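You operate a simulated robot arm through the tools that you are given. There is no shell and no other tool. Be economical: measure what you need, move in short steps, check, and stop when the job is done.

Carry out the task below with a simulated robot arm. There is one attempt and no reset: what you move stays moved.

JOB
Fill the purple-collar vial with water to its line and stand it in the long white rack.
Fine: dose knob on HIGH; white WATER key; well 3. Set down upright: what you pick out.

Only the result counts: the job must be done as asked and must still hold three seconds after the hand-in. Knocking over, shifting, dropping, spilling or breaking anything else fails it.

ROBOT AND FRAMES
A 7-joint arm with a three-finger gripper, on a carriage that runs on a rail from [-0.5, -210.2] to [0.1, 37.8] (x, y) and turns from -1.92 to 3.875 rad about z. Base frame: it is fixed where the carriage stands at the start and does not move with it; the origin is on the floor, on the carriage's upright axis, x ahead of it, y to its left, z up; the surface under the hand at the start is at about z = 85. Units: cm, rad, N and s.
With the tool pointing down near the work surface it reaches from about 22 to 72 cm from the robot's upright axis, wherever it stands. Its first joint turns from -2.007 to 2.007 rad. Places, roughly: dose knob [60, 10, 90]; dye drip key [50, 10, 90]; step key [50, 0, 90]; water drip key [50, 10, 90]; well 3 of the long white rack [50, -10, 90]. Payload 2.69 kg.
Tool frame: the origin (TCP) lies between the finger pads and is the grasp point; the fingertips stand 3 cm ahead of it; z points along the fingers, y is the line along which they close. The gripper opens to 12.8 cm. The gripper's body begins 11.7 cm behind the TCP.
Orientation is that of the tool frame in the base frame, as a unit quaternion [x, y, z, w]. With the fingers straight down and closing along the base's y, the tool's x points along the base's -x, its y along +y and its z along -z.

CONTROLS
- The arm moves only by the tool servo_tool. Its argument "commands" is a list of rows, each a list of 7 numbers: the turn, a rotation vector about the tool's x, y, z in degrees, then the shift along the tool's x, y, z in cm, then the opening, from 0 (shut) to 1 (fully open). In form: [[rx, ry, rz, tx, ty, tz, gripper], ...]. A call has 1 to 12 rows; each row shifts and turns the commanded pose from where the row before left it, along the tool's axes as they then stand. Rows are played at 5 a second. More than 5 cm and 0.15 rad between two rows, or a gripper value outside its range, and nothing of the call is played. A pose out of reach is approached as far as the arm can. The call stops where the force on the tool passes 40 N (or 10 N more than at its start, if that is more) or the arm is blocked; 0.2 s more then pass. Each finger halts on what it meets, pressing with about 32 N; the grip force reading is that of the motor and also rises with nothing between the fingers. The clock runs only during rows and for 0.2 s after the last one: add rows that do not move to give the fingers time. The reply holds the time, the measured pose of the TCP, the force on the tool along the base axes, the opening and the grip force, in the units named above and with some noise, with the torque about the TCP (base axes, N m) and any sound that the robot's microphone picked up.
- Cameras (640 x 400 px; columns grow to the right, rows downward): "scene" is now at [1.43, 15.14, 174.36]; the picture's right is [-0.24, -0.97, 0.00], its down [-0.75, 0.18, -0.64] and it looks along [0.62, -0.15, -0.77] (base axes); focal length 256 px, centre (320, 200). "wrist" rides on the gripper at [5.8, 5.4, -13.1] in the tool frame; the picture's right is [-0.68, 0.74, 0.00], its down [-0.62, -0.57, -0.55] and it looks along [-0.40, -0.37, 0.84] (tool axes); focal length 234 px, centre (320, 200). There is no depth. A picture from a camera that has moved, and an enlarged one, comes with that camera's place and axes in the base frame and with its lens. The place of the scene camera against the robot may be out by one fixed shift of up to 1.2 cm in any direction.
- grab_frame(camera): a new picture of that camera. The clock stands still meanwhile.
- lift_body(by): slides the trunk up (or, below 0, down) by that many cm; the arm and the scene camera ride with it, the base frame stays. It gives what a move gives, with no picture.
- roll_base(legs): drives the robot by 1 to 6 legs, each [ahead, left, turn to the left] in cm, cm and rad, along the robot's own axes; the way and the turn of a leg run together, so that a leg with both is an arc; at most 150 cm and 3.142 rad a leg. The arm and the cameras ride along, it lands a little off, and it stops where it bumps. It keeps to its track: a leg is cut to what the track allows. It gives what a move gives.
- pan_tilt(pan, tilt): turns the head with the scene camera to pan (to the left, within 2.705 rad either way) and tilt (down, from -0.506 to 1.204), counted from straight ahead of the robot. It gives what a move gives.
- inspect(camera, box): a new picture of the part [left, top, right, bottom] of that camera's present view, enlarged. The clock stands still meanwhile.
- sign_off(): hands the job in; it is judged then, once.

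Go step by step. Nothing tells you exact positions but the pictures and the camera data: compare them with the known pose of the tool, close in by small moves and look again before you grip or let go. The budget is 120 turns and 82 pictures, counting those below and the enlarged ones. Unless the task says otherwise, let go and move clear before handing in, and close with one line.

The tools are called after ">>>" as a command line: name --pt "numbers of a row" for each row, then --argument value for the rest, lists and objects as JSON in quotes. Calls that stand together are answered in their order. servo_tool: Moves the arm, as the interface text tells. Its arguments: {"type":"object","properties":{"commands":{"type":"array","items":{"type":"array","items":{"type":"number"}}}},"required":["commands"]} The other tools are called the same way: lift_body (by) slides the trunk up or down; roll_base (legs) drives the base; pan_tilt (pan, tilt) turns the head that bears the scene camera; grab_frame (camera) takes a picture; inspect (camera, box) takes an enlarged picture of a part of a camera's view; sign_off () hands the job in.

At the start:

```text
time_s: 0.0
tcp_pos: [58.1, -11.06, 117.68]
tcp_rot: [-0.001, 1.0, -0.001, 0.0]
wrist_force: [-0.6, 0.0, 0.2]
ft_torque: [-0.03, 0.02, 0.02]
gripper_width: 12.78
grasp_force: 0.2
trunk travel left (down, up): [-90.0, 9.0]
robot x, y, heading: [-0.06, -0.27, 0.001]
head pan, tilt: [-0.239, 0.878]
```

scene: 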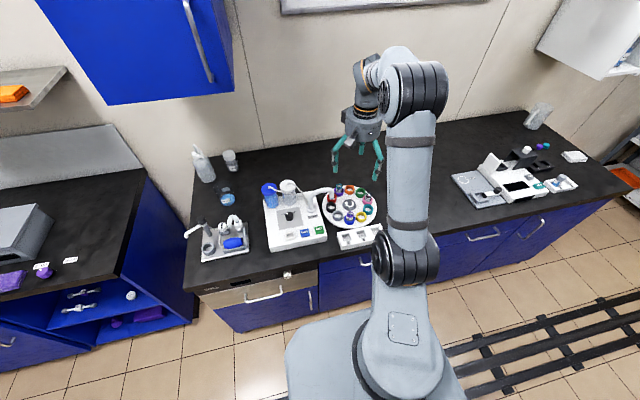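
wrist: 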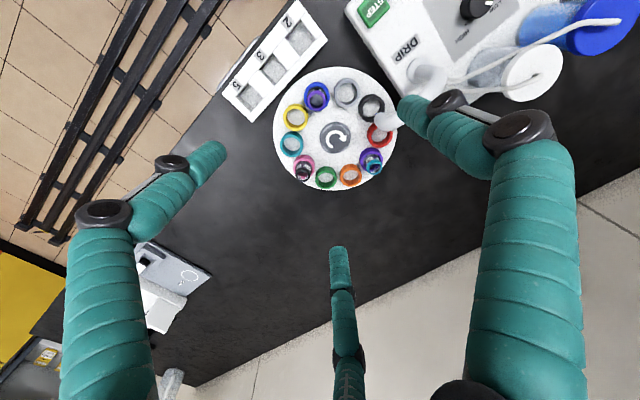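

I see a dosing machine with a turntable (carousel) of coloured vials and a white rack in front. I'll take enlarged views first.

>>> inspect --camera "scene" --box '[250, 165, 400, 260]'

>>> inspect --camera "wrist" --box '[210, 0, 530, 200]'

```text
4.21 times, centred on (325, 212) of scene
camera zoom: at [1.43, 15.14, 174.36], right [-0.24, -0.97, 0.0], down [-0.75, 0.18, -0.64], along [0.62, -0.15, -0.77], focal length 1079 px, centre (299, 147)
```

zoom: 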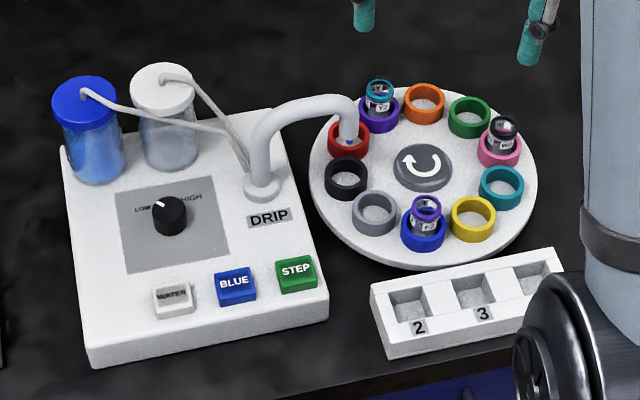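

```text
2.00 times, centred on (370, 100) of wrist
camera zoom: at [52.27, -5.69, 130.85], right [0.68, 0.74, 0.0], down [0.62, -0.57, 0.55], along [0.4, -0.37, -0.84], focal length 468 px, centre (220, 400)
```

zoom: 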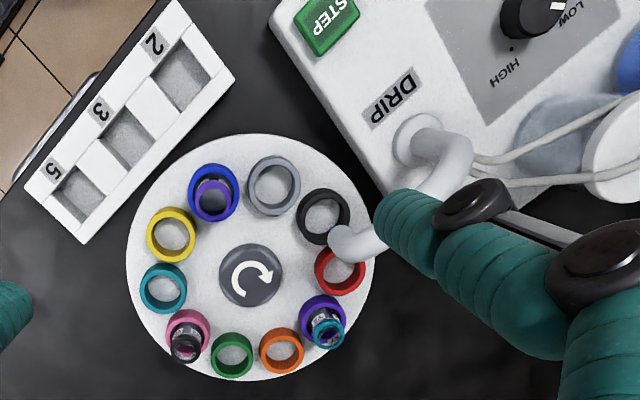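

The purple-collar vial sits in the blue cup of the carousel, apparently three clockwise steps from the spout. The knob is near [61, 12.8], so I'll move over it at height and look.

>>> servo_tool --pt "0 0 0 -0.6 4.8 0 0.6" --pt "0 0 0 -0.6 4.8 0 0.6" --pt "0 0 0 -0.6 4.8 0 0.6" --pt "0 0 0 -0.6 4.8 0 0.6" --pt "0 0 0 -0.6 4.6 0 0.6" --pt "0 0 0 0 0 0 0.6"

>>> grab_frame --camera "wrist"

>>> inspect --camera "scene" --box '[250, 165, 400, 260]'

```text
time_s: 1.4
tcp_pos: [61.22, 12.76, 117.91]
tcp_rot: [0.001, 1.0, 0.001, 0.0]
wrist_force: [0.0, 0.3, 0.5]
ft_torque: [0.08, 0.0, -0.02]
gripper_width: 7.68
grasp_force: 0.0
trunk travel left (down, up): [-90.0, 9.0]
robot x, y, heading: [0.46, -0.23, -0.001]
head pan, tilt: [-0.239, 0.878]
```

```text
77 pictures are left
camera wrist: at [55.32, 18.15, 131.06], right [0.68, 0.74, 0.0], down [0.61, -0.57, 0.55], along [0.4, -0.37, -0.84], focal length 234 px, centre (320, 200)
```

wrist: 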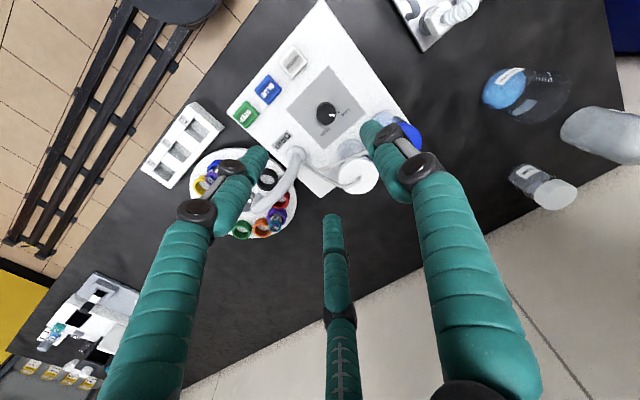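

```text
4.21 times, centred on (325, 212) of scene
camera zoom: at [1.42, 14.97, 174.38], right [-0.24, -0.97, 0.0], down [-0.75, 0.18, -0.64], along [0.62, -0.15, -0.77], focal length 1079 px, centre (299, 147)
```

zoom: 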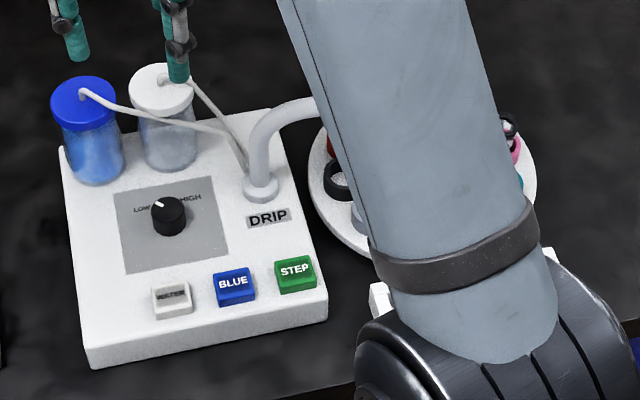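

The hand looks like it has three fingers at 120°, so I'll keep that in mind for clearances. I'll zoom in on the knob.

>>> inspect --camera "wrist" --box '[220, 30, 420, 155]'

```text
3.20 times, centred on (320, 92) of wrist
camera zoom: at [55.32, 18.15, 131.06], right [0.68, 0.74, 0.0], down [0.61, -0.57, 0.55], along [0.4, -0.37, -0.84], focal length 749 px, centre (320, 544)
```

zoom: 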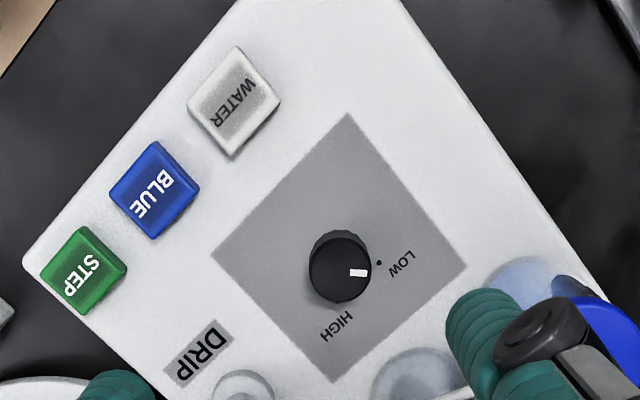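

The knob marker is at LOW, and HIGH is about 90° clockwise seen from above. I'll descend over the knob centre near [62.7, 12.8] and check its height again.

>>> servo_tool --pt "0 0 0 -0.7 0 4 0.6" --pt "0 0 0 -0.7 0 4 0.6" --pt "0 0 0 0 0 4 0.55" --pt "0 0 0 0 0 0 0.55"

>>> grab_frame --camera "wrist"

>>> inspect --camera "scene" --box '[240, 145, 390, 240]'

```text
time_s: 2.4
tcp_pos: [62.57, 13.03, 105.56]
tcp_rot: [0.0, 1.0, 0.0, 0.001]
wrist_force: [-0.1, -0.1, 0.3]
ft_torque: [0.01, -0.02, -0.01]
gripper_width: 7.05
grasp_force: 0.1
trunk travel left (down, up): [-90.0, 9.0]
robot x, y, heading: [-0.15, -0.33, -0.001]
head pan, tilt: [-0.239, 0.878]
```

```text
74 pictures are left
camera wrist: at [56.76, 18.36, 118.8], right [0.68, 0.74, 0.0], down [0.61, -0.57, 0.55], along [0.4, -0.37, -0.84], focal length 234 px, centre (320, 200)
```

wrist: 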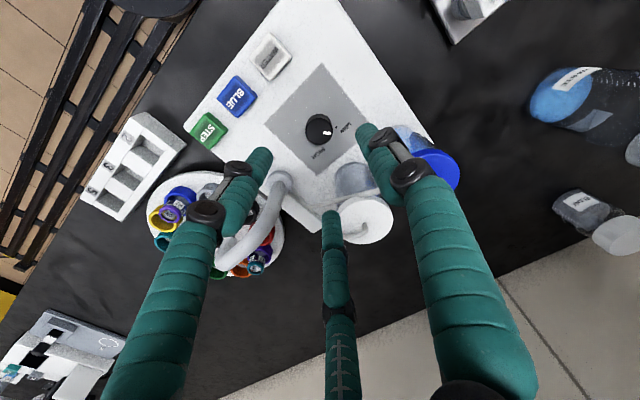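

```text
4.21 times, centred on (315, 192) of scene
camera zoom: at [1.36, 15.1, 174.37], right [-0.24, -0.97, 0.0], down [-0.75, 0.18, -0.64], along [0.62, -0.15, -0.77], focal length 1079 px, centre (341, 232)
```

zoom: 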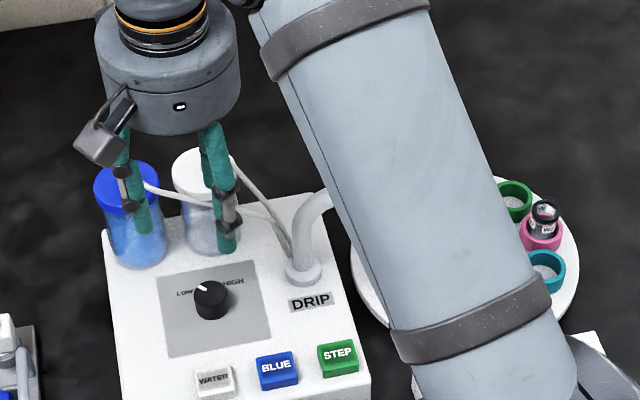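

>>> inspect --camera "wrist" --box '[180, 20, 420, 170]'

```text
2.67 times, centred on (300, 95) of wrist
camera zoom: at [56.76, 18.36, 118.8], right [0.68, 0.74, 0.0], down [0.61, -0.57, 0.55], along [0.4, -0.37, -0.84], focal length 624 px, centre (373, 480)
```

zoom: 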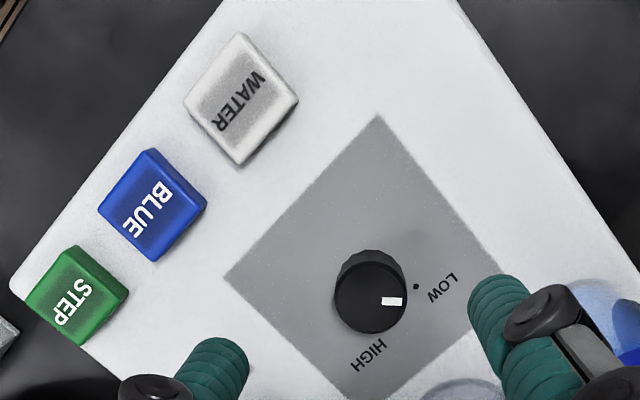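

Knob top is about [62.6, 12.85, 92], the WATER key [53.9, 14.2, 91] and STEP [53.75, 3.05, 91]. I'll narrow the fingers and lower them around the knob.

>>> servo_tool --pt "0 0 0 0 -0.18 2 0.4" --pt "0 0 0 0 0 3 0.4" --pt "0 0 0 0 0 3 0.4" --pt "0 0 0 0 0 2.5 0.4" --pt "0 0 0 0 0 0 0.4"

>>> grab_frame --camera "wrist"

>>> inspect --camera "scene" --box '[240, 145, 390, 240]'

```text
time_s: 3.6
tcp_pos: [62.54, 12.68, 95.25]
tcp_rot: [0.001, 1.0, 0.0, 0.001]
wrist_force: [0.7, -1.2, -0.1]
ft_torque: [0.01, 0.0, 0.01]
gripper_width: 5.12
grasp_force: 0.1
trunk travel left (down, up): [-90.0, 9.0]
robot x, y, heading: [0.0, -0.11, 0.001]
head pan, tilt: [-0.239, 0.878]
```

```text
71 pictures are left
camera wrist: at [56.7, 17.91, 108.43], right [0.68, 0.74, 0.0], down [0.61, -0.57, 0.55], along [0.4, -0.37, -0.84], focal length 234 px, centre (320, 200)
```

wrist: 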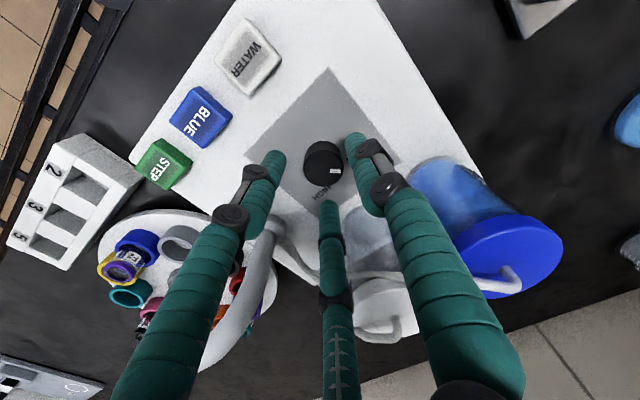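

```text
4.21 times, centred on (315, 192) of scene
camera zoom: at [1.38, 15.13, 174.36], right [-0.24, -0.97, 0.0], down [-0.75, 0.18, -0.64], along [0.62, -0.15, -0.77], focal length 1079 px, centre (341, 232)
```

zoom: 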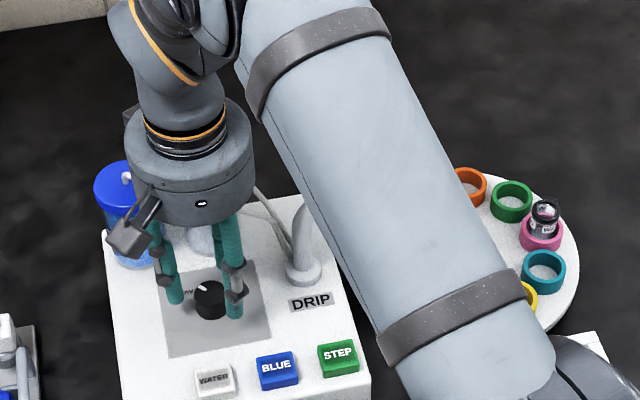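

>>> servo_tool --pt "0 0 0 0 0.1 1.0 0.4" --pt "0 0 0 0 0 0.9 0.4" --pt "0 0 0 0 0 0 0.3" --pt "0 0 0 0 0 0 0.2" --pt "0 0 0 0 0 0 0.2" --pt "0 0 0 0 0 0 0.2"

>>> grab_frame --camera "wrist"

```text
time_s: 5.0
tcp_pos: [62.82, 12.59, 93.35]
tcp_rot: [0.0, 1.0, 0.0, 0.001]
wrist_force: [6.5, -2.4, 0.0]
ft_torque: [-0.02, -0.15, 0.01]
gripper_width: 3.2
grasp_force: 39.4
trunk travel left (down, up): [-90.0, 9.0]
robot x, y, heading: [-0.17, 0.18, -0.001]
head pan, tilt: [-0.239, 0.878]
```

```text
69 pictures are left
camera wrist: at [56.8, 17.97, 106.53], right [0.68, 0.74, 0.0], down [0.61, -0.57, 0.55], along [0.41, -0.37, -0.84], focal length 234 px, centre (320, 200)
```

wrist: 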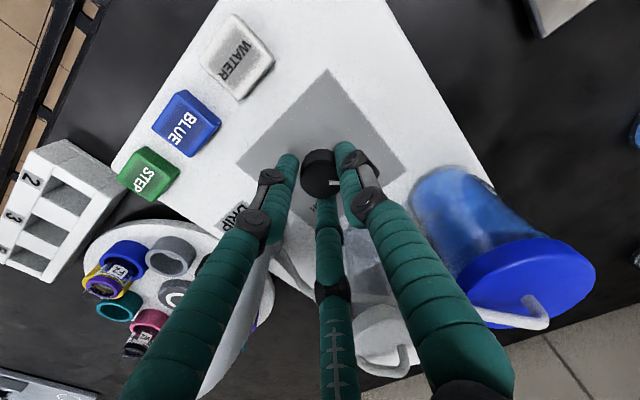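

The knob is gripped, so I'll turn it clockwise halfway and check.

>>> servo_tool --pt "0 0 8 0 0 0 0.2" --pt "0 0 8 0 0 0 0.2" --pt "0 0 8 0 0 0 0.2" --pt "0 0 8 0 0 0 0.2" --pt "0 0 8 0 0 0 0.2" --pt "0 0 0 0 0 0 0.2"

>>> inspect --camera "scene" --box '[240, 165, 360, 240]'

```text
time_s: 6.4
tcp_pos: [62.77, 12.77, 93.36]
tcp_rot: [0.343, 0.939, 0.001, 0.001]
wrist_force: [9.8, -1.0, 11.9]
ft_torque: [-0.01, -0.1, 0.02]
gripper_width: 3.15
grasp_force: 45.5
trunk travel left (down, up): [-90.0, 9.0]
robot x, y, heading: [0.0, -0.38, 0.003]
head pan, tilt: [-0.239, 0.878]
```

```text
5.33 times, centred on (300, 202) of scene
camera zoom: at [1.45, 15.07, 174.38], right [-0.24, -0.97, 0.0], down [-0.75, 0.18, -0.64], along [0.62, -0.15, -0.77], focal length 1367 px, centre (427, 187)
```

zoom: 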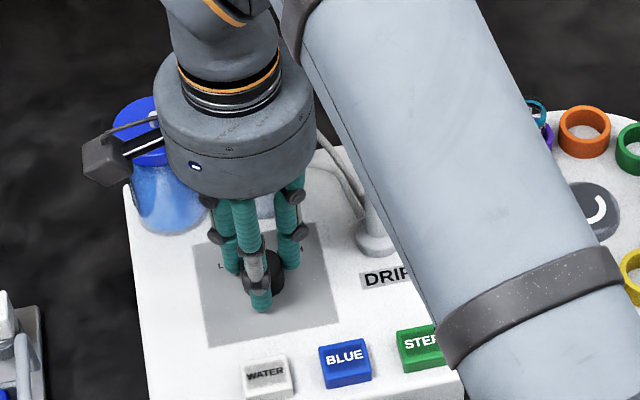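

>>> servo_tool --pt "0 0 8 0 0 0 0.2" --pt "0 0 8 0 0 0 0.2" --pt "0 0 8 0 0 0 0.2" --pt "0 0 8 0 0 0 0.2" --pt "0 0 8 0 0 0 0.2" --pt "0 0 8 0 0 0 0.2" --pt "0 0 2 0 0 0 0.2" --pt "0 0 0 0 0 0 0.2"

>>> grab_frame --camera "wrist"

```text
time_s: 8.2
tcp_pos: [62.84, 12.71, 93.28]
tcp_rot: [0.707, 0.707, 0.002, 0.001]
wrist_force: [16.1, 3.7, 11.6]
ft_torque: [0.03, -0.47, 0.27]
gripper_width: 3.09
grasp_force: 45.5
trunk travel left (down, up): [-90.0, 9.0]
robot x, y, heading: [-0.13, 0.25, 0.0]
head pan, tilt: [-0.239, 0.878]
```

```text
67 pictures are left
camera wrist: at [68.1, 18.51, 106.51], right [0.74, -0.68, 0.0], down [-0.57, -0.62, 0.54], along [-0.37, -0.4, -0.84], focal length 234 px, centre (320, 200)
```

wrist: 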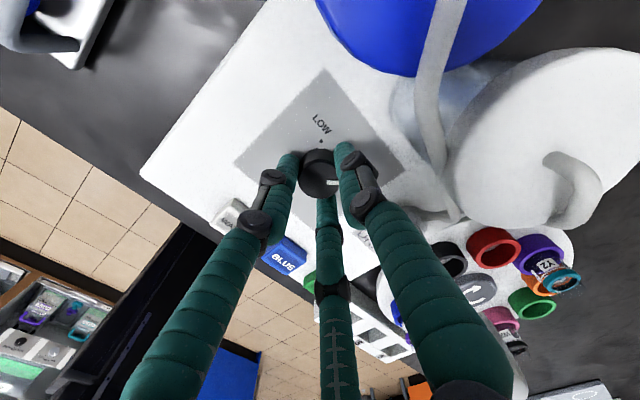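

The marker followed the hand through about 90°. I'll release, rise and check.

>>> servo_tool --pt "0 0 0 0 0 0 0.4" --pt "0 0 0 0 0 0 0.4" --pt "0 0 0 0 0 -2 0.4" --pt "0 0 0 0 0 -4 0.4" --pt "0 0 0 0 0 -4 0.4" --pt "0 0 0 0 0 -4 0.4" --pt "0 0 0 0 0 0 0.4"

>>> inspect --camera "wrist" --box '[220, 30, 420, 155]'

>>> inspect --camera "scene" --box '[250, 165, 400, 260]'

```text
time_s: 9.8
tcp_pos: [62.83, 12.71, 107.19]
tcp_rot: [0.707, 0.707, -0.001, 0.0]
wrist_force: [0.3, -0.9, -0.8]
ft_torque: [0.0, 0.05, 0.0]
gripper_width: 5.13
grasp_force: 0.1
trunk travel left (down, up): [-90.0, 9.0]
robot x, y, heading: [0.21, -0.21, -0.003]
head pan, tilt: [-0.239, 0.878]
```

```text
3.20 times, centred on (320, 92) of wrist
camera zoom: at [68.18, 18.48, 120.37], right [0.74, -0.68, 0.0], down [-0.56, -0.62, 0.55], along [-0.37, -0.4, -0.84], focal length 749 px, centre (320, 544)
```

zoom: 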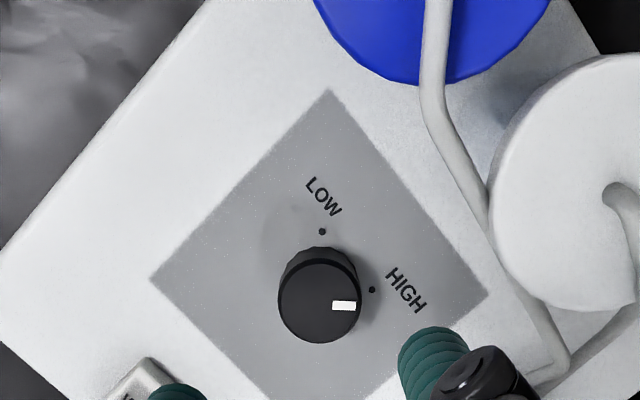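

```text
4.21 times, centred on (325, 212) of scene
camera zoom: at [1.55, 15.15, 174.36], right [-0.24, -0.97, 0.0], down [-0.75, 0.18, -0.64], along [0.62, -0.15, -0.77], focal length 1079 px, centre (299, 147)
```

zoom: 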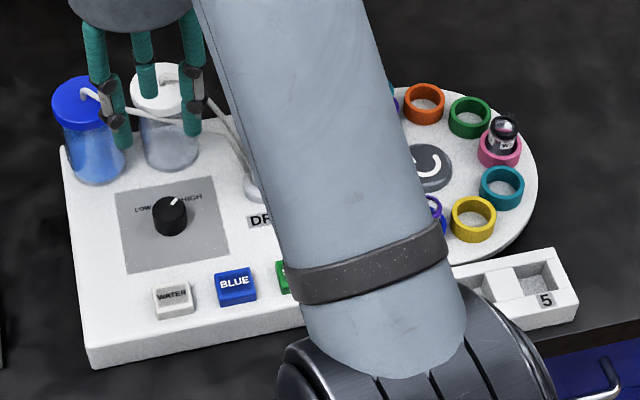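

The knob is on HIGH. Next I'll close the fingers and hover over the STEP key.

>>> servo_tool --pt "0 0 0 -2.4 -2.3 0 0.2" --pt "0 0 0 -2.4 -2.3 0 0" --pt "0 0 0 -2.4 -2.3 1 0" --pt "0 0 0 -2.46 -2.18 2 0" --pt "0 0 0 0 0 3 0" --pt "0 0 0 0 0 3 0" --pt "0 0 0 0 0 0 0"

>>> grab_frame --camera "wrist"

>>> inspect --camera "scene" --box '[250, 165, 400, 260]'

```text
time_s: 11.4
tcp_pos: [53.5, 3.06, 98.48]
tcp_rot: [0.708, 0.707, 0.0, 0.001]
wrist_force: [0.4, -0.3, 0.4]
ft_torque: [0.0, -0.02, 0.02]
gripper_width: 0.21
grasp_force: 32.0
trunk travel left (down, up): [-90.0, 9.0]
robot x, y, heading: [-0.03, 0.09, -0.0]
head pan, tilt: [-0.239, 0.878]
```

```text
64 pictures are left
camera wrist: at [58.8, 8.83, 111.59], right [0.74, -0.68, 0.0], down [-0.57, -0.62, 0.55], along [-0.37, -0.4, -0.84], focal length 234 px, centre (320, 200)
```

wrist: 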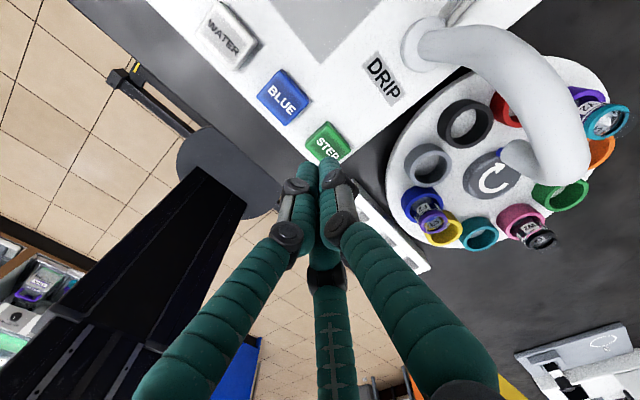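

```text
4.21 times, centred on (325, 212) of scene
camera zoom: at [1.38, 15.15, 174.36], right [-0.24, -0.97, 0.0], down [-0.75, 0.18, -0.64], along [0.62, -0.15, -0.77], focal length 1079 px, centre (299, 147)
```

zoom: 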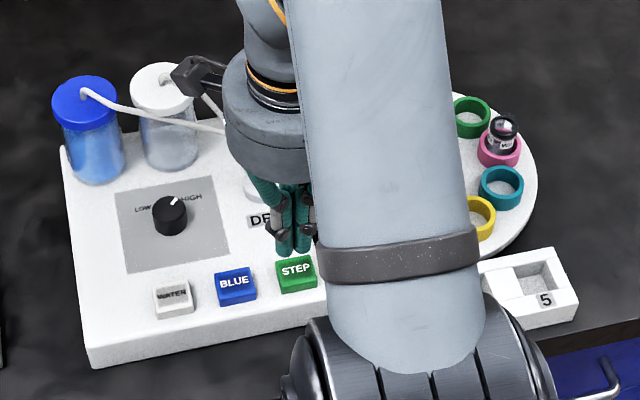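

The closed tips are just above STEP. I'll shift 0.7 cm forward and press gently once.

>>> servo_tool --pt "0 0 0 -0.1 0.75 2 0" --pt "0 0 0 0 0 1.8 0" --pt "0 0 0 0 0 0.5 0" --pt "0 0 0 0 0 0.4 0" --pt "0 0 0 0 0 0 0"

```text
time_s: 12.6
tcp_pos: [54.13, 2.89, 93.64]
tcp_rot: [0.707, 0.707, -0.001, 0.0]
wrist_force: [-0.7, 0.5, -0.6]
ft_torque: [0.01, 0.03, -0.05]
gripper_width: 0.23
grasp_force: 31.3
trunk travel left (down, up): [-90.0, 9.0]
robot x, y, heading: [0.05, -0.39, 0.002]
head pan, tilt: [-0.239, 0.878]
```

No contact yet, so I'll go down in small steps.

>>> servo_tool --pt "0 0 0 0 0 0.25 0" --pt "0 0 0 0 0 0.25 0" --pt "0 0 0 0 0 0 0"

>>> inspect --camera "scene" --box '[250, 165, 400, 260]'

```text
time_s: 13.4
tcp_pos: [54.21, 2.82, 93.01]
tcp_rot: [0.707, 0.707, 0.0, 0.001]
wrist_force: [-1.3, 0.4, 3.0]
ft_torque: [-0.01, 0.05, 0.02]
gripper_width: 0.23
grasp_force: 31.1
trunk travel left (down, up): [-90.0, 9.0]
robot x, y, heading: [0.21, 0.09, 0.003]
head pan, tilt: [-0.239, 0.878]
heard: click
```

```text
4.21 times, centred on (325, 212) of scene
camera zoom: at [1.37, 15.13, 174.37], right [-0.24, -0.97, 0.0], down [-0.75, 0.18, -0.64], along [0.62, -0.15, -0.77], focal length 1079 px, centre (299, 147)
```

zoom: 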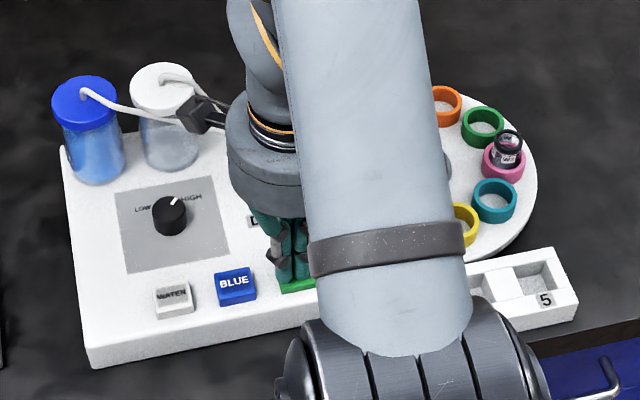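

It clicked and the carousel is turning clockwise. I'll release the key, wait and look.

>>> servo_tool --pt "0 0 0 0 0 -2 0" --pt "0 0 0 0 0 0 0" --pt "0 0 0 0 0 0 0" --pt "0 0 0 0 0 0 0" --pt "0 0 0 0 0 0 0" --pt "0 0 0 0 0 0 0" --pt "0 0 0 0 0 0 0"

>>> grab_frame --camera "wrist"

```text
time_s: 15.0
tcp_pos: [54.27, 3.17, 94.97]
tcp_rot: [0.707, 0.707, 0.0, 0.0]
wrist_force: [-0.2, -0.4, 0.3]
ft_torque: [-0.02, -0.01, -0.02]
gripper_width: 0.21
grasp_force: 31.5
trunk travel left (down, up): [-90.0, 9.0]
robot x, y, heading: [0.02, -0.08, 0.001]
head pan, tilt: [-0.239, 0.878]
```

```text
61 pictures are left
camera wrist: at [59.54, 8.94, 108.23], right [0.74, -0.68, 0.0], down [-0.57, -0.62, 0.55], along [-0.37, -0.4, -0.84], focal length 234 px, centre (320, 200)
```

wrist: 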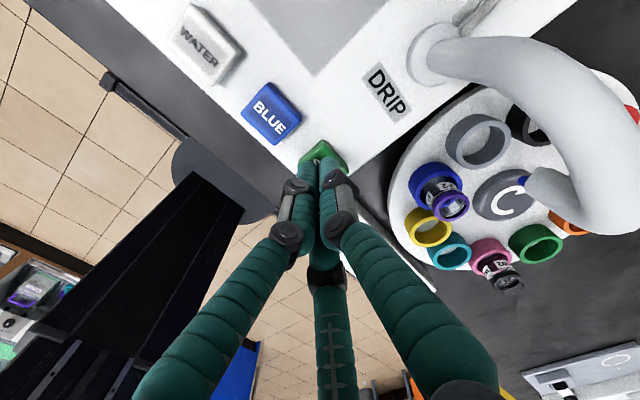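

One step moved black to the spout. Two more presses will bring blue there.

>>> servo_tool --pt "0 0 0 0.2 0 1.2 0" --pt "0 0 0 0 0 0.4 0" --pt "0 0 0 0 0 0.4 0" --pt "0 0 0 0 0 0 0" --pt "0 0 0 0 0 -2 0" --pt "0 0 0 0 0 0 0" --pt "0 0 0 0 0 0 0" --pt "0 0 0 0 0 0 0" --pt "0 0 0 0 0 0 0" --pt "0 0 0 0 0 0 0" --pt "0 0 0 0 0 0 0"

>>> grab_frame --camera "wrist"

```text
time_s: 17.4
tcp_pos: [54.48, 3.0, 94.92]
tcp_rot: [0.707, 0.707, -0.001, 0.0]
wrist_force: [0.4, -0.3, -0.1]
ft_torque: [-0.01, -0.01, 0.0]
gripper_width: 0.21
grasp_force: 31.7
trunk travel left (down, up): [-90.0, 9.0]
robot x, y, heading: [-0.17, 0.41, 0.003]
head pan, tilt: [-0.239, 0.878]
heard: click
```

```text
60 pictures are left
camera wrist: at [59.71, 8.82, 108.09], right [0.74, -0.68, 0.0], down [-0.57, -0.62, 0.55], along [-0.37, -0.4, -0.84], focal length 234 px, centre (320, 200)
```

wrist: 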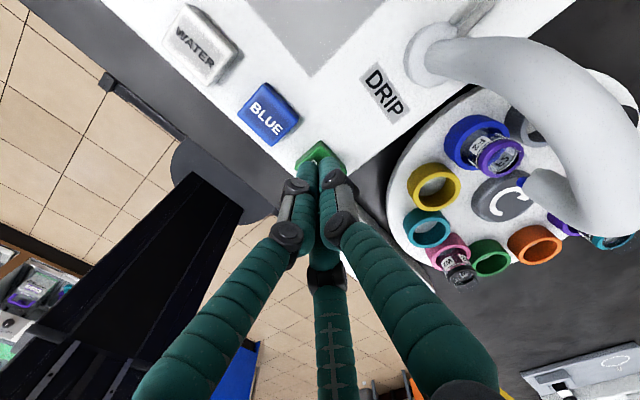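

>>> servo_tool --pt "0 0 0 0 0 1.2 0" --pt "0 0 0 0 0 0.4 0" --pt "0 0 0 0 0 0.4 0" --pt "0 0 0 0 0 0 0" --pt "0 0 0 0 0 -2 0" --pt "0 0 0 0 0 0 0" --pt "0 0 0 0 0 0 0" --pt "0 0 0 0 0 0 0" --pt "0 0 0 0 0 0 0" --pt "0 0 0 0 0 0 0" --pt "0 0 0 0 0 -3 0"

>>> grab_frame --camera "wrist"

```text
time_s: 19.8
tcp_pos: [53.95, 3.24, 98.32]
tcp_rot: [0.707, 0.708, 0.001, 0.0]
wrist_force: [0.1, 0.0, -0.6]
ft_torque: [0.0, -0.04, 0.0]
gripper_width: 0.22
grasp_force: 31.6
trunk travel left (down, up): [-90.0, 9.0]
robot x, y, heading: [0.46, 0.03, -0.001]
head pan, tilt: [-0.239, 0.878]
heard: click
```

```text
59 pictures are left
camera wrist: at [59.43, 9.05, 111.41], right [0.74, -0.68, 0.0], down [-0.57, -0.62, 0.55], along [-0.37, -0.4, -0.84], focal length 234 px, centre (320, 200)
```

wrist: 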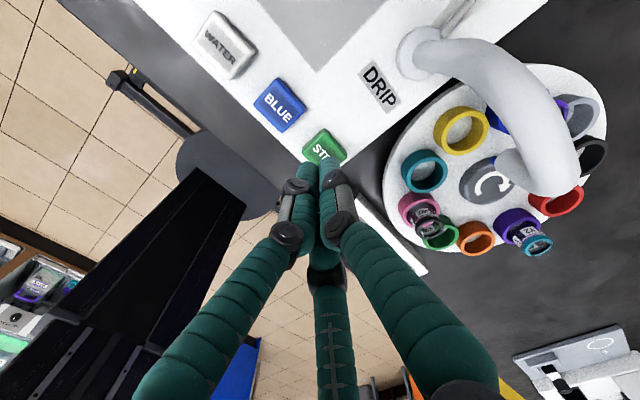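

Blue now appears to be under the spout. I'll hover over WATER and verify with the scene view.

>>> servo_tool --pt "0 0 0 3.7 0 0 0" --pt "0 0 0 3.7 0 0 0" --pt "0 0 0 3.6 0.2 0 0" --pt "0 0 0 0 0 1.5 0" --pt "0 0 0 0 0 0 0"

>>> inspect --camera "scene" --box '[250, 165, 400, 260]'

>>> grab_frame --camera "wrist"

```text
time_s: 21.0
tcp_pos: [54.46, 14.15, 96.69]
tcp_rot: [0.707, 0.707, 0.001, 0.0]
wrist_force: [-0.1, -0.3, 0.9]
ft_torque: [0.01, -0.02, 0.02]
gripper_width: 0.23
grasp_force: 31.3
trunk travel left (down, up): [-90.0, 9.0]
robot x, y, heading: [-0.44, 0.3, 0.002]
head pan, tilt: [-0.239, 0.878]
```

```text
4.21 times, centred on (325, 212) of scene
camera zoom: at [1.37, 15.18, 174.36], right [-0.24, -0.97, 0.0], down [-0.75, 0.18, -0.64], along [0.62, -0.15, -0.77], focal length 1079 px, centre (299, 147)
```

zoom: 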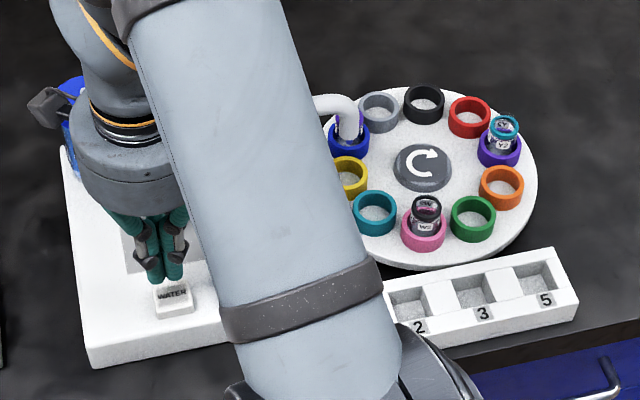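

```text
57 pictures are left
camera wrist: at [59.81, 20.02, 109.87], right [0.74, -0.68, 0.0], down [-0.57, -0.62, 0.55], along [-0.37, -0.4, -0.84], focal length 234 px, centre (320, 200)
```

wrist: 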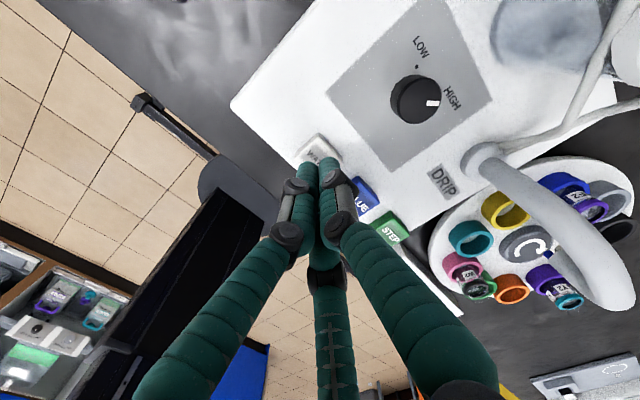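

The purple-collar vial is under the spout in the blue cup. I'll take a close look at it before dosing.

>>> inspect --camera "scene" --box '[318, 180, 358, 205]'

>>> inspect --camera "wrist" --box '[530, 160, 640, 230]'

```text
16.00 times, centred on (338, 192) of scene
camera zoom: at [1.37, 15.18, 174.36], right [-0.24, -0.97, 0.0], down [-0.75, 0.18, -0.64], along [0.62, -0.15, -0.77], focal length 4100 px, centre (32, 320)
```

zoom: 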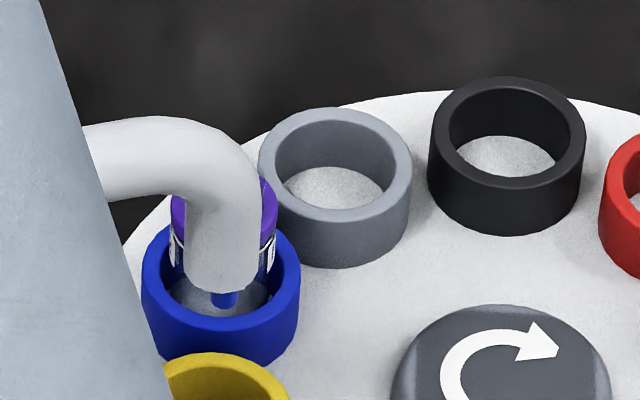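

```text
5.71 times, centred on (585, 195) of wrist
camera zoom: at [59.81, 20.02, 109.87], right [0.74, -0.68, 0.0], down [-0.57, -0.62, 0.55], along [-0.37, -0.4, -0.84], focal length 1338 px, centre (-1194, 229)
```

zoom: 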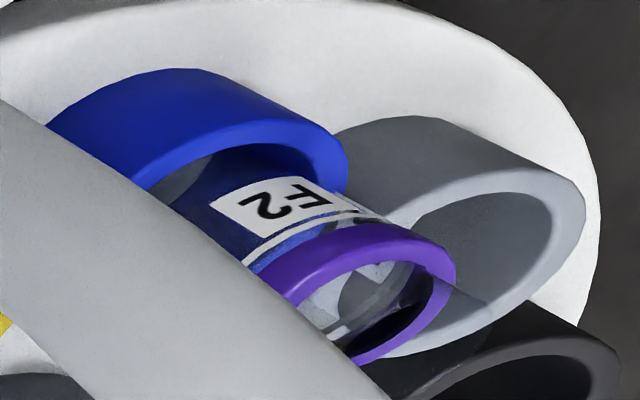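

By triangulation, the spout tip (about [64.7, -5.2, 95]) lies over the slot that held black at the start. So the yellow cup is under it now and the vial has overshot by one step. I'll go back to STEP and step on 9 more times, counting clicks.

>>> servo_tool --pt "0 0 0 -3.7 0 0 0" --pt "0 0 0 -3.7 0 0 0" --pt "0 0 0 -3.7 -0.1 0 0" --pt "0 0 0 0 0 1.7 0" --pt "0 0 0 0 0 0 0" --pt "0 0 0 0 0 1.5 0" --pt "0 0 0 0 0 0.5 0" --pt "0 0 0 0 0 0 0" --pt "0 0 0 0 0 -2 0" --pt "0 0 0 0 0 0 0" --pt "0 0 0 0 0 0 0"

>>> grab_frame --camera "wrist"

```text
time_s: 23.4
tcp_pos: [54.21, 2.96, 94.87]
tcp_rot: [0.707, 0.707, 0.0, 0.0]
wrist_force: [-0.8, -0.1, -0.3]
ft_torque: [0.01, -0.02, 0.01]
gripper_width: 0.18
grasp_force: 31.1
trunk travel left (down, up): [-90.0, 9.0]
robot x, y, heading: [0.06, -0.0, -0.002]
head pan, tilt: [-0.239, 0.878]
heard: click
```

```text
54 pictures are left
camera wrist: at [59.55, 8.78, 108.12], right [0.74, -0.68, 0.0], down [-0.57, -0.62, 0.55], along [-0.37, -0.4, -0.84], focal length 234 px, centre (320, 200)
```

wrist: 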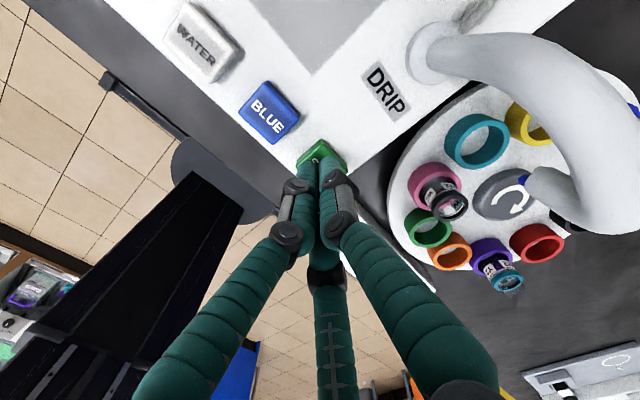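

Confirmed by projection: teal is now under the spout. Eight more steps will bring blue there.

>>> servo_tool --pt "0 0 0 0 0 1.5 0" --pt "0 0 0 0 0 0.5 0" --pt "0 0 0 0 0 0 0" --pt "0 0 0 0 0 -2 0" --pt "0 0 0 0 0 0 0" --pt "0 0 0 0 0 0 0" --pt "0 0 0 0 0 1.5 0" --pt "0 0 0 0 0 0.5 0" --pt "0 0 0 0 0 0 0" --pt "0 0 0 0 0 -2 0" --pt "0 0 0 0 0 0 0" --pt "0 0 0 0 0 0 0"

>>> grab_frame --camera "wrist"

```text
time_s: 26.0
tcp_pos: [54.18, 2.89, 94.8]
tcp_rot: [0.707, 0.707, 0.0, 0.0]
wrist_force: [-1.1, 0.4, -1.1]
ft_torque: [0.01, 0.02, -0.03]
gripper_width: 0.21
grasp_force: 31.9
trunk travel left (down, up): [-90.0, 9.0]
robot x, y, heading: [-0.19, -0.36, -0.003]
head pan, tilt: [-0.239, 0.878]
heard: click, click
```

```text
53 pictures are left
camera wrist: at [59.61, 8.79, 107.98], right [0.74, -0.68, 0.0], down [-0.57, -0.62, 0.55], along [-0.37, -0.4, -0.84], focal length 234 px, centre (320, 200)
```

wrist: 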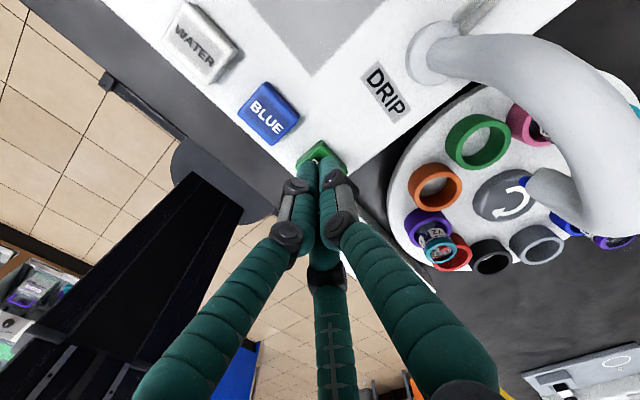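

>>> servo_tool --pt "0 0 0 0 0 1.5 0" --pt "0 0 0 0 0 0.5 0" --pt "0 0 0 0 0 0 0" --pt "0 0 0 0 0 -2 0" --pt "0 0 0 0 0 0 0" --pt "0 0 0 0 0 0 0" --pt "0 0 0 0 0 1.5 0" --pt "0 0 0 0 0 0.5 0" --pt "0 0 0 0 0 0 0" --pt "0 0 0 0 0 -2 0" --pt "0 0 0 0 0 0 0" --pt "0 0 0 0 0 0 0"

>>> servo_tool --pt "0 0 0 0 0 1.5 0" --pt "0 0 0 0 0 0.5 0" --pt "0 0 0 0 0 0 0" --pt "0 0 0 0 0 -2 0" --pt "0 0 0 0 0 0 0" --pt "0 0 0 0 0 0 0" --pt "0 0 0 0 0 1.5 0" --pt "0 0 0 0 0 0.5 0" --pt "0 0 0 0 0 0 0" --pt "0 0 0 0 0 -2 0" --pt "0 0 0 0 0 0 0" --pt "0 0 0 0 0 0 0"

>>> grab_frame --camera "wrist"

```text
time_s: 28.6
tcp_pos: [54.18, 3.12, 94.89]
tcp_rot: [0.707, 0.707, 0.001, 0.0]
wrist_force: [-0.2, 0.0, 0.1]
ft_torque: [0.01, -0.02, -0.04]
gripper_width: 0.21
grasp_force: 31.0
trunk travel left (down, up): [-90.0, 9.0]
robot x, y, heading: [-0.15, 0.02, -0.0]
head pan, tilt: [-0.239, 0.878]
heard: click, click
```

```text
time_s: 31.2
tcp_pos: [53.98, 3.09, 95.03]
tcp_rot: [0.707, 0.707, 0.0, 0.0]
wrist_force: [0.7, -0.3, -0.2]
ft_torque: [-0.04, 0.01, 0.02]
gripper_width: 0.21
grasp_force: 31.3
trunk travel left (down, up): [-90.0, 9.0]
robot x, y, heading: [0.21, -0.14, -0.003]
head pan, tilt: [-0.239, 0.878]
heard: click, click
```

```text
52 pictures are left
camera wrist: at [59.37, 8.95, 108.26], right [0.74, -0.68, 0.0], down [-0.57, -0.62, 0.55], along [-0.37, -0.4, -0.84], focal length 234 px, centre (320, 200)
```

wrist: 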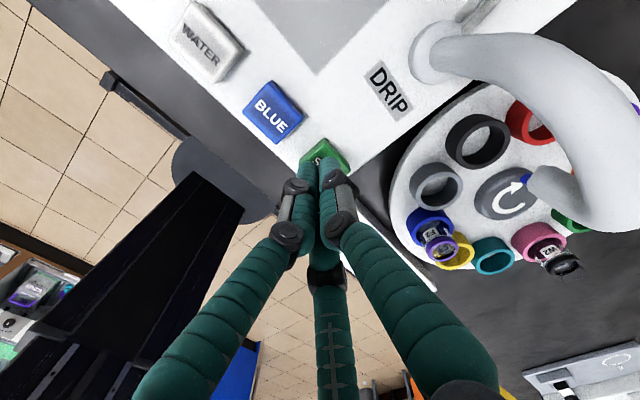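

Black is at the spout again, so I need two more steps: grey, then blue.

>>> servo_tool --pt "0 0 0 0 0 1.5 0" --pt "0 0 0 0 0 0.5 0" --pt "0 0 0 0 0 0 0" --pt "0 0 0 0 0 -2 0" --pt "0 0 0 0 0 0 0" --pt "0 0 0 0 0 0 0" --pt "0 0 0 0 0 1.5 0" --pt "0 0 0 0 0 0.5 0" --pt "0 0 0 0 0 0 0" --pt "0 0 0 0 0 -2 0" --pt "0 0 0 0 0 0 0" --pt "0 0 0 0 0 -1.5 0"

>>> servo_tool --pt "0 0 0 3.7 0 0 0" --pt "0 0 0 3.7 0 0 0" --pt "0 0 0 3.7 0.1 0 0" --pt "0 0 0 0 0 0 0"

>>> grab_frame --camera "wrist"

>>> inspect --camera "scene" --box '[318, 175, 398, 225]'

```text
time_s: 33.8
tcp_pos: [54.22, 3.14, 96.37]
tcp_rot: [0.707, 0.707, 0.0, 0.0]
wrist_force: [-0.3, 0.2, 0.2]
ft_torque: [0.03, 0.0, -0.03]
gripper_width: 0.21
grasp_force: 31.2
trunk travel left (down, up): [-90.0, 9.0]
robot x, y, heading: [-0.04, 0.23, 0.0]
head pan, tilt: [-0.239, 0.878]
heard: click, click
```

```text
time_s: 34.8
tcp_pos: [54.49, 14.03, 96.3]
tcp_rot: [0.708, 0.707, 0.001, -0.001]
wrist_force: [0.8, -0.2, 0.2]
ft_torque: [0.03, -0.01, 0.0]
gripper_width: 0.22
grasp_force: 31.7
trunk travel left (down, up): [-90.0, 9.0]
robot x, y, heading: [-0.15, -0.09, -0.001]
head pan, tilt: [-0.239, 0.878]
```

```text
51 pictures are left
camera wrist: at [59.9, 19.82, 109.5], right [0.74, -0.68, 0.0], down [-0.57, -0.62, 0.55], along [-0.37, -0.4, -0.84], focal length 234 px, centre (320, 200)
```

wrist: 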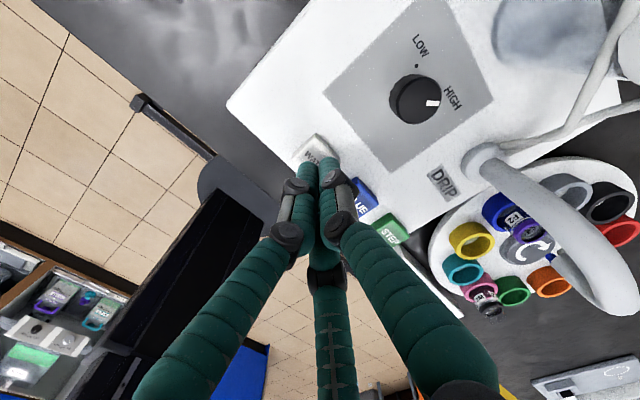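

```text
8.00 times, centred on (358, 200) of scene
camera zoom: at [1.43, 14.99, 174.38], right [-0.24, -0.97, 0.0], down [-0.75, 0.18, -0.64], along [0.62, -0.15, -0.77], focal length 2050 px, centre (16, 200)
```

zoom: 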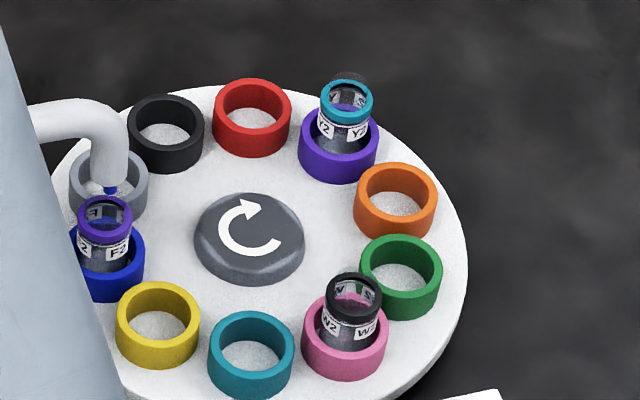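

The vial is now directly under the nozzle. I'll press WATER once and watch the effect.

>>> servo_tool --pt "0 0 0 0 0 1.5 0" --pt "0 0 0 0 0 1.3 0" --pt "0 0 0 0 0 0.5 0" --pt "0 0 0 0 0 0 0" --pt "0 0 0 0 0 -2 0" --pt "0 0 0 0 0 0 0" --pt "0 0 0 0 0 0 0" --pt "0 0 0 0 0 0 0" --pt "0 0 0 0 0 0 0"

>>> inspect --camera "scene" --box '[322, 190, 346, 215]'

>>> inspect --camera "wrist" --box '[470, 180, 560, 240]'

```text
time_s: 36.8
tcp_pos: [54.4, 14.15, 95.15]
tcp_rot: [0.707, 0.707, 0.0, 0.0]
wrist_force: [-0.1, -0.5, -1.0]
ft_torque: [0.01, -0.01, -0.03]
gripper_width: 0.21
grasp_force: 31.2
trunk travel left (down, up): [-90.0, 9.0]
robot x, y, heading: [-0.13, 0.05, 0.001]
head pan, tilt: [-0.239, 0.878]
heard: click
```

```text
16.00 times, centred on (334, 202) of scene
camera zoom: at [1.43, 15.14, 174.36], right [-0.24, -0.97, 0.0], down [-0.75, 0.18, -0.64], along [0.62, -0.15, -0.77], focal length 4100 px, centre (96, 160)
```

zoom: 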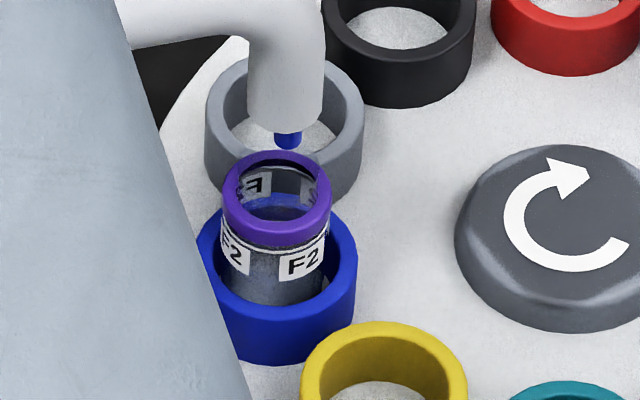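

```text
6.67 times, centred on (515, 210) of wrist
camera zoom: at [59.78, 19.91, 108.29], right [0.74, -0.68, 0.0], down [-0.57, -0.62, 0.55], along [-0.37, -0.4, -0.84], focal length 1561 px, centre (-980, 133)
```

zoom: 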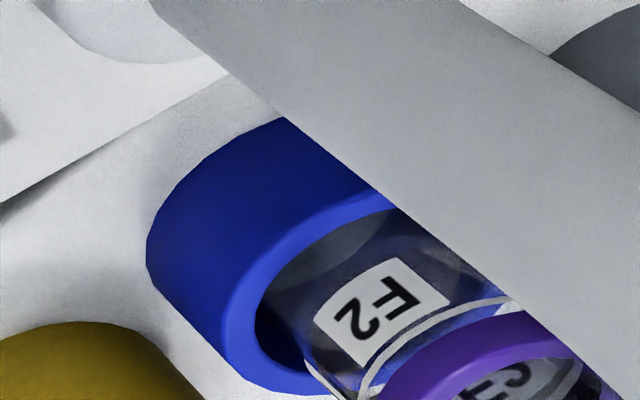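

The level isn't readable from above. I'll step back and turn the wrist camera to view the vial from a lower angle.

>>> servo_tool --pt "0 0 0 -1.5 -3 -1 0" --pt "0 0 0 -1.5 -3 0 0" --pt "0 0 -8 0 0 0 0" --pt "0 0 -8 0 0 0 0" --pt "0 0 -8 0 0 0 0" --pt "0 0 -8 0 0 0 0" --pt "0 0 -8 0 0 0 0" --pt "0 0 -8 0 0 0 0" --pt "0 0 -8 0 0 0 0" --pt "0 0 -8 0 0 0 0" --pt "0 0 -8 0 0 0 0"

>>> servo_tool --pt "0 0 -8 0 0 0 0" --pt "0 0 -8 0 0 0 0" --pt "0 0 -2 0 -1 2 0" --pt "0 0 0 0 0 0 0"

>>> grab_frame --camera "wrist"

```text
time_s: 39.2
tcp_pos: [48.4, 11.13, 96.12]
tcp_rot: [0.156, 0.988, -0.001, 0.0]
wrist_force: [-0.4, -0.1, -0.1]
ft_torque: [0.0, -0.01, 0.0]
gripper_width: 0.21
grasp_force: 31.1
trunk travel left (down, up): [-90.0, 9.0]
robot x, y, heading: [0.02, -0.14, -0.005]
head pan, tilt: [-0.239, 0.878]
```

```text
time_s: 40.2
tcp_pos: [48.53, 10.31, 94.03]
tcp_rot: [-0.001, 1.0, 0.0, 0.001]
wrist_force: [-0.4, 0.3, 0.1]
ft_torque: [-0.05, 0.01, -0.01]
gripper_width: 0.18
grasp_force: 31.4
trunk travel left (down, up): [-90.0, 9.0]
robot x, y, heading: [-0.17, -0.24, -0.001]
head pan, tilt: [-0.239, 0.878]
```

```text
47 pictures are left
camera wrist: at [42.57, 15.52, 107.25], right [0.68, 0.74, 0.0], down [0.62, -0.56, 0.55], along [0.41, -0.37, -0.84], focal length 234 px, centre (320, 200)
```

wrist: 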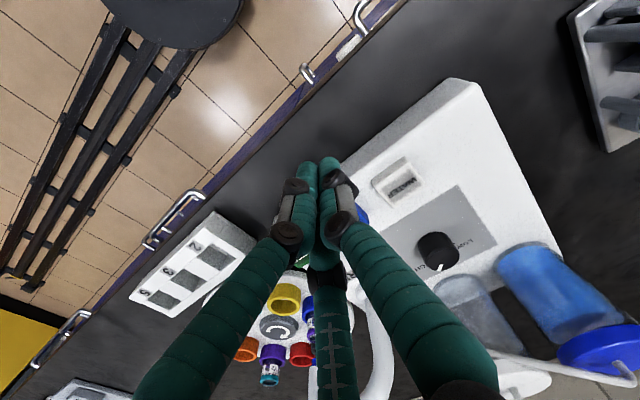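

The camera sits upside-down, so low angles fall at the bottom corners of the picture. I'll turn the hand so that, while at the WATER key, the vial appears at the left with a clear line of sight.

>>> servo_tool --pt "0 0 0 -2.9 1.9 -1 0" --pt "0 0 0 -2.9 1.9 0 0" --pt "0 0 -8.4 0 0 0 0" --pt "0 0 -8.4 0 0 0 0" --pt "0 0 -8.4 0 0 0 0" --pt "0 0 -8.4 0 0 0 0" --pt "0 0 -8.4 0 0 0 0" --pt "0 0 0 0 0 0 0"

>>> grab_frame --camera "wrist"

>>> inspect --camera "wrist" --box '[50, 220, 170, 295]'

```text
time_s: 42.0
tcp_pos: [54.19, 13.86, 95.03]
tcp_rot: [-0.36, 0.933, -0.001, 0.0]
wrist_force: [-0.3, -1.1, -0.9]
ft_torque: [-0.04, -0.01, -0.01]
gripper_width: 0.22
grasp_force: 31.4
trunk travel left (down, up): [-90.0, 9.0]
robot x, y, heading: [0.05, -0.08, 0.002]
head pan, tilt: [-0.239, 0.878]
```

```text
46 pictures are left
camera wrist: at [46.21, 14.03, 108.2], right [0.01, 1.0, 0.0], down [0.84, -0.01, 0.55], along [0.55, 0.0, -0.84], focal length 234 px, centre (320, 200)
```

wrist: 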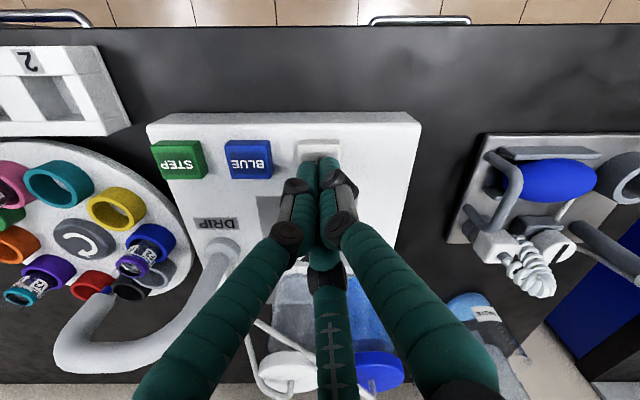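

```text
5.33 times, centred on (110, 258) of wrist
camera zoom: at [46.21, 14.03, 108.2], right [0.01, 1.0, 0.0], down [0.84, -0.01, 0.55], along [0.55, 0.0, -0.84], focal length 1249 px, centre (1440, -107)
```

zoom: 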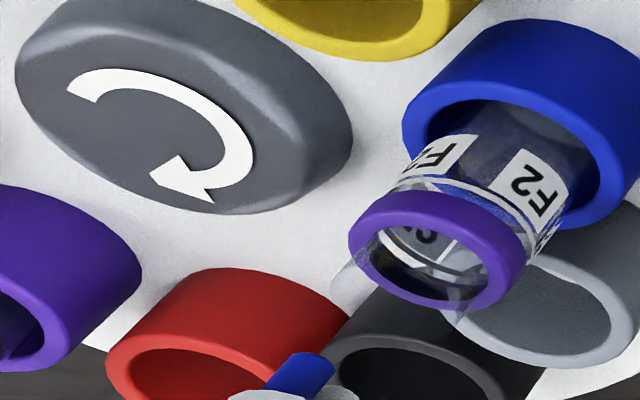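

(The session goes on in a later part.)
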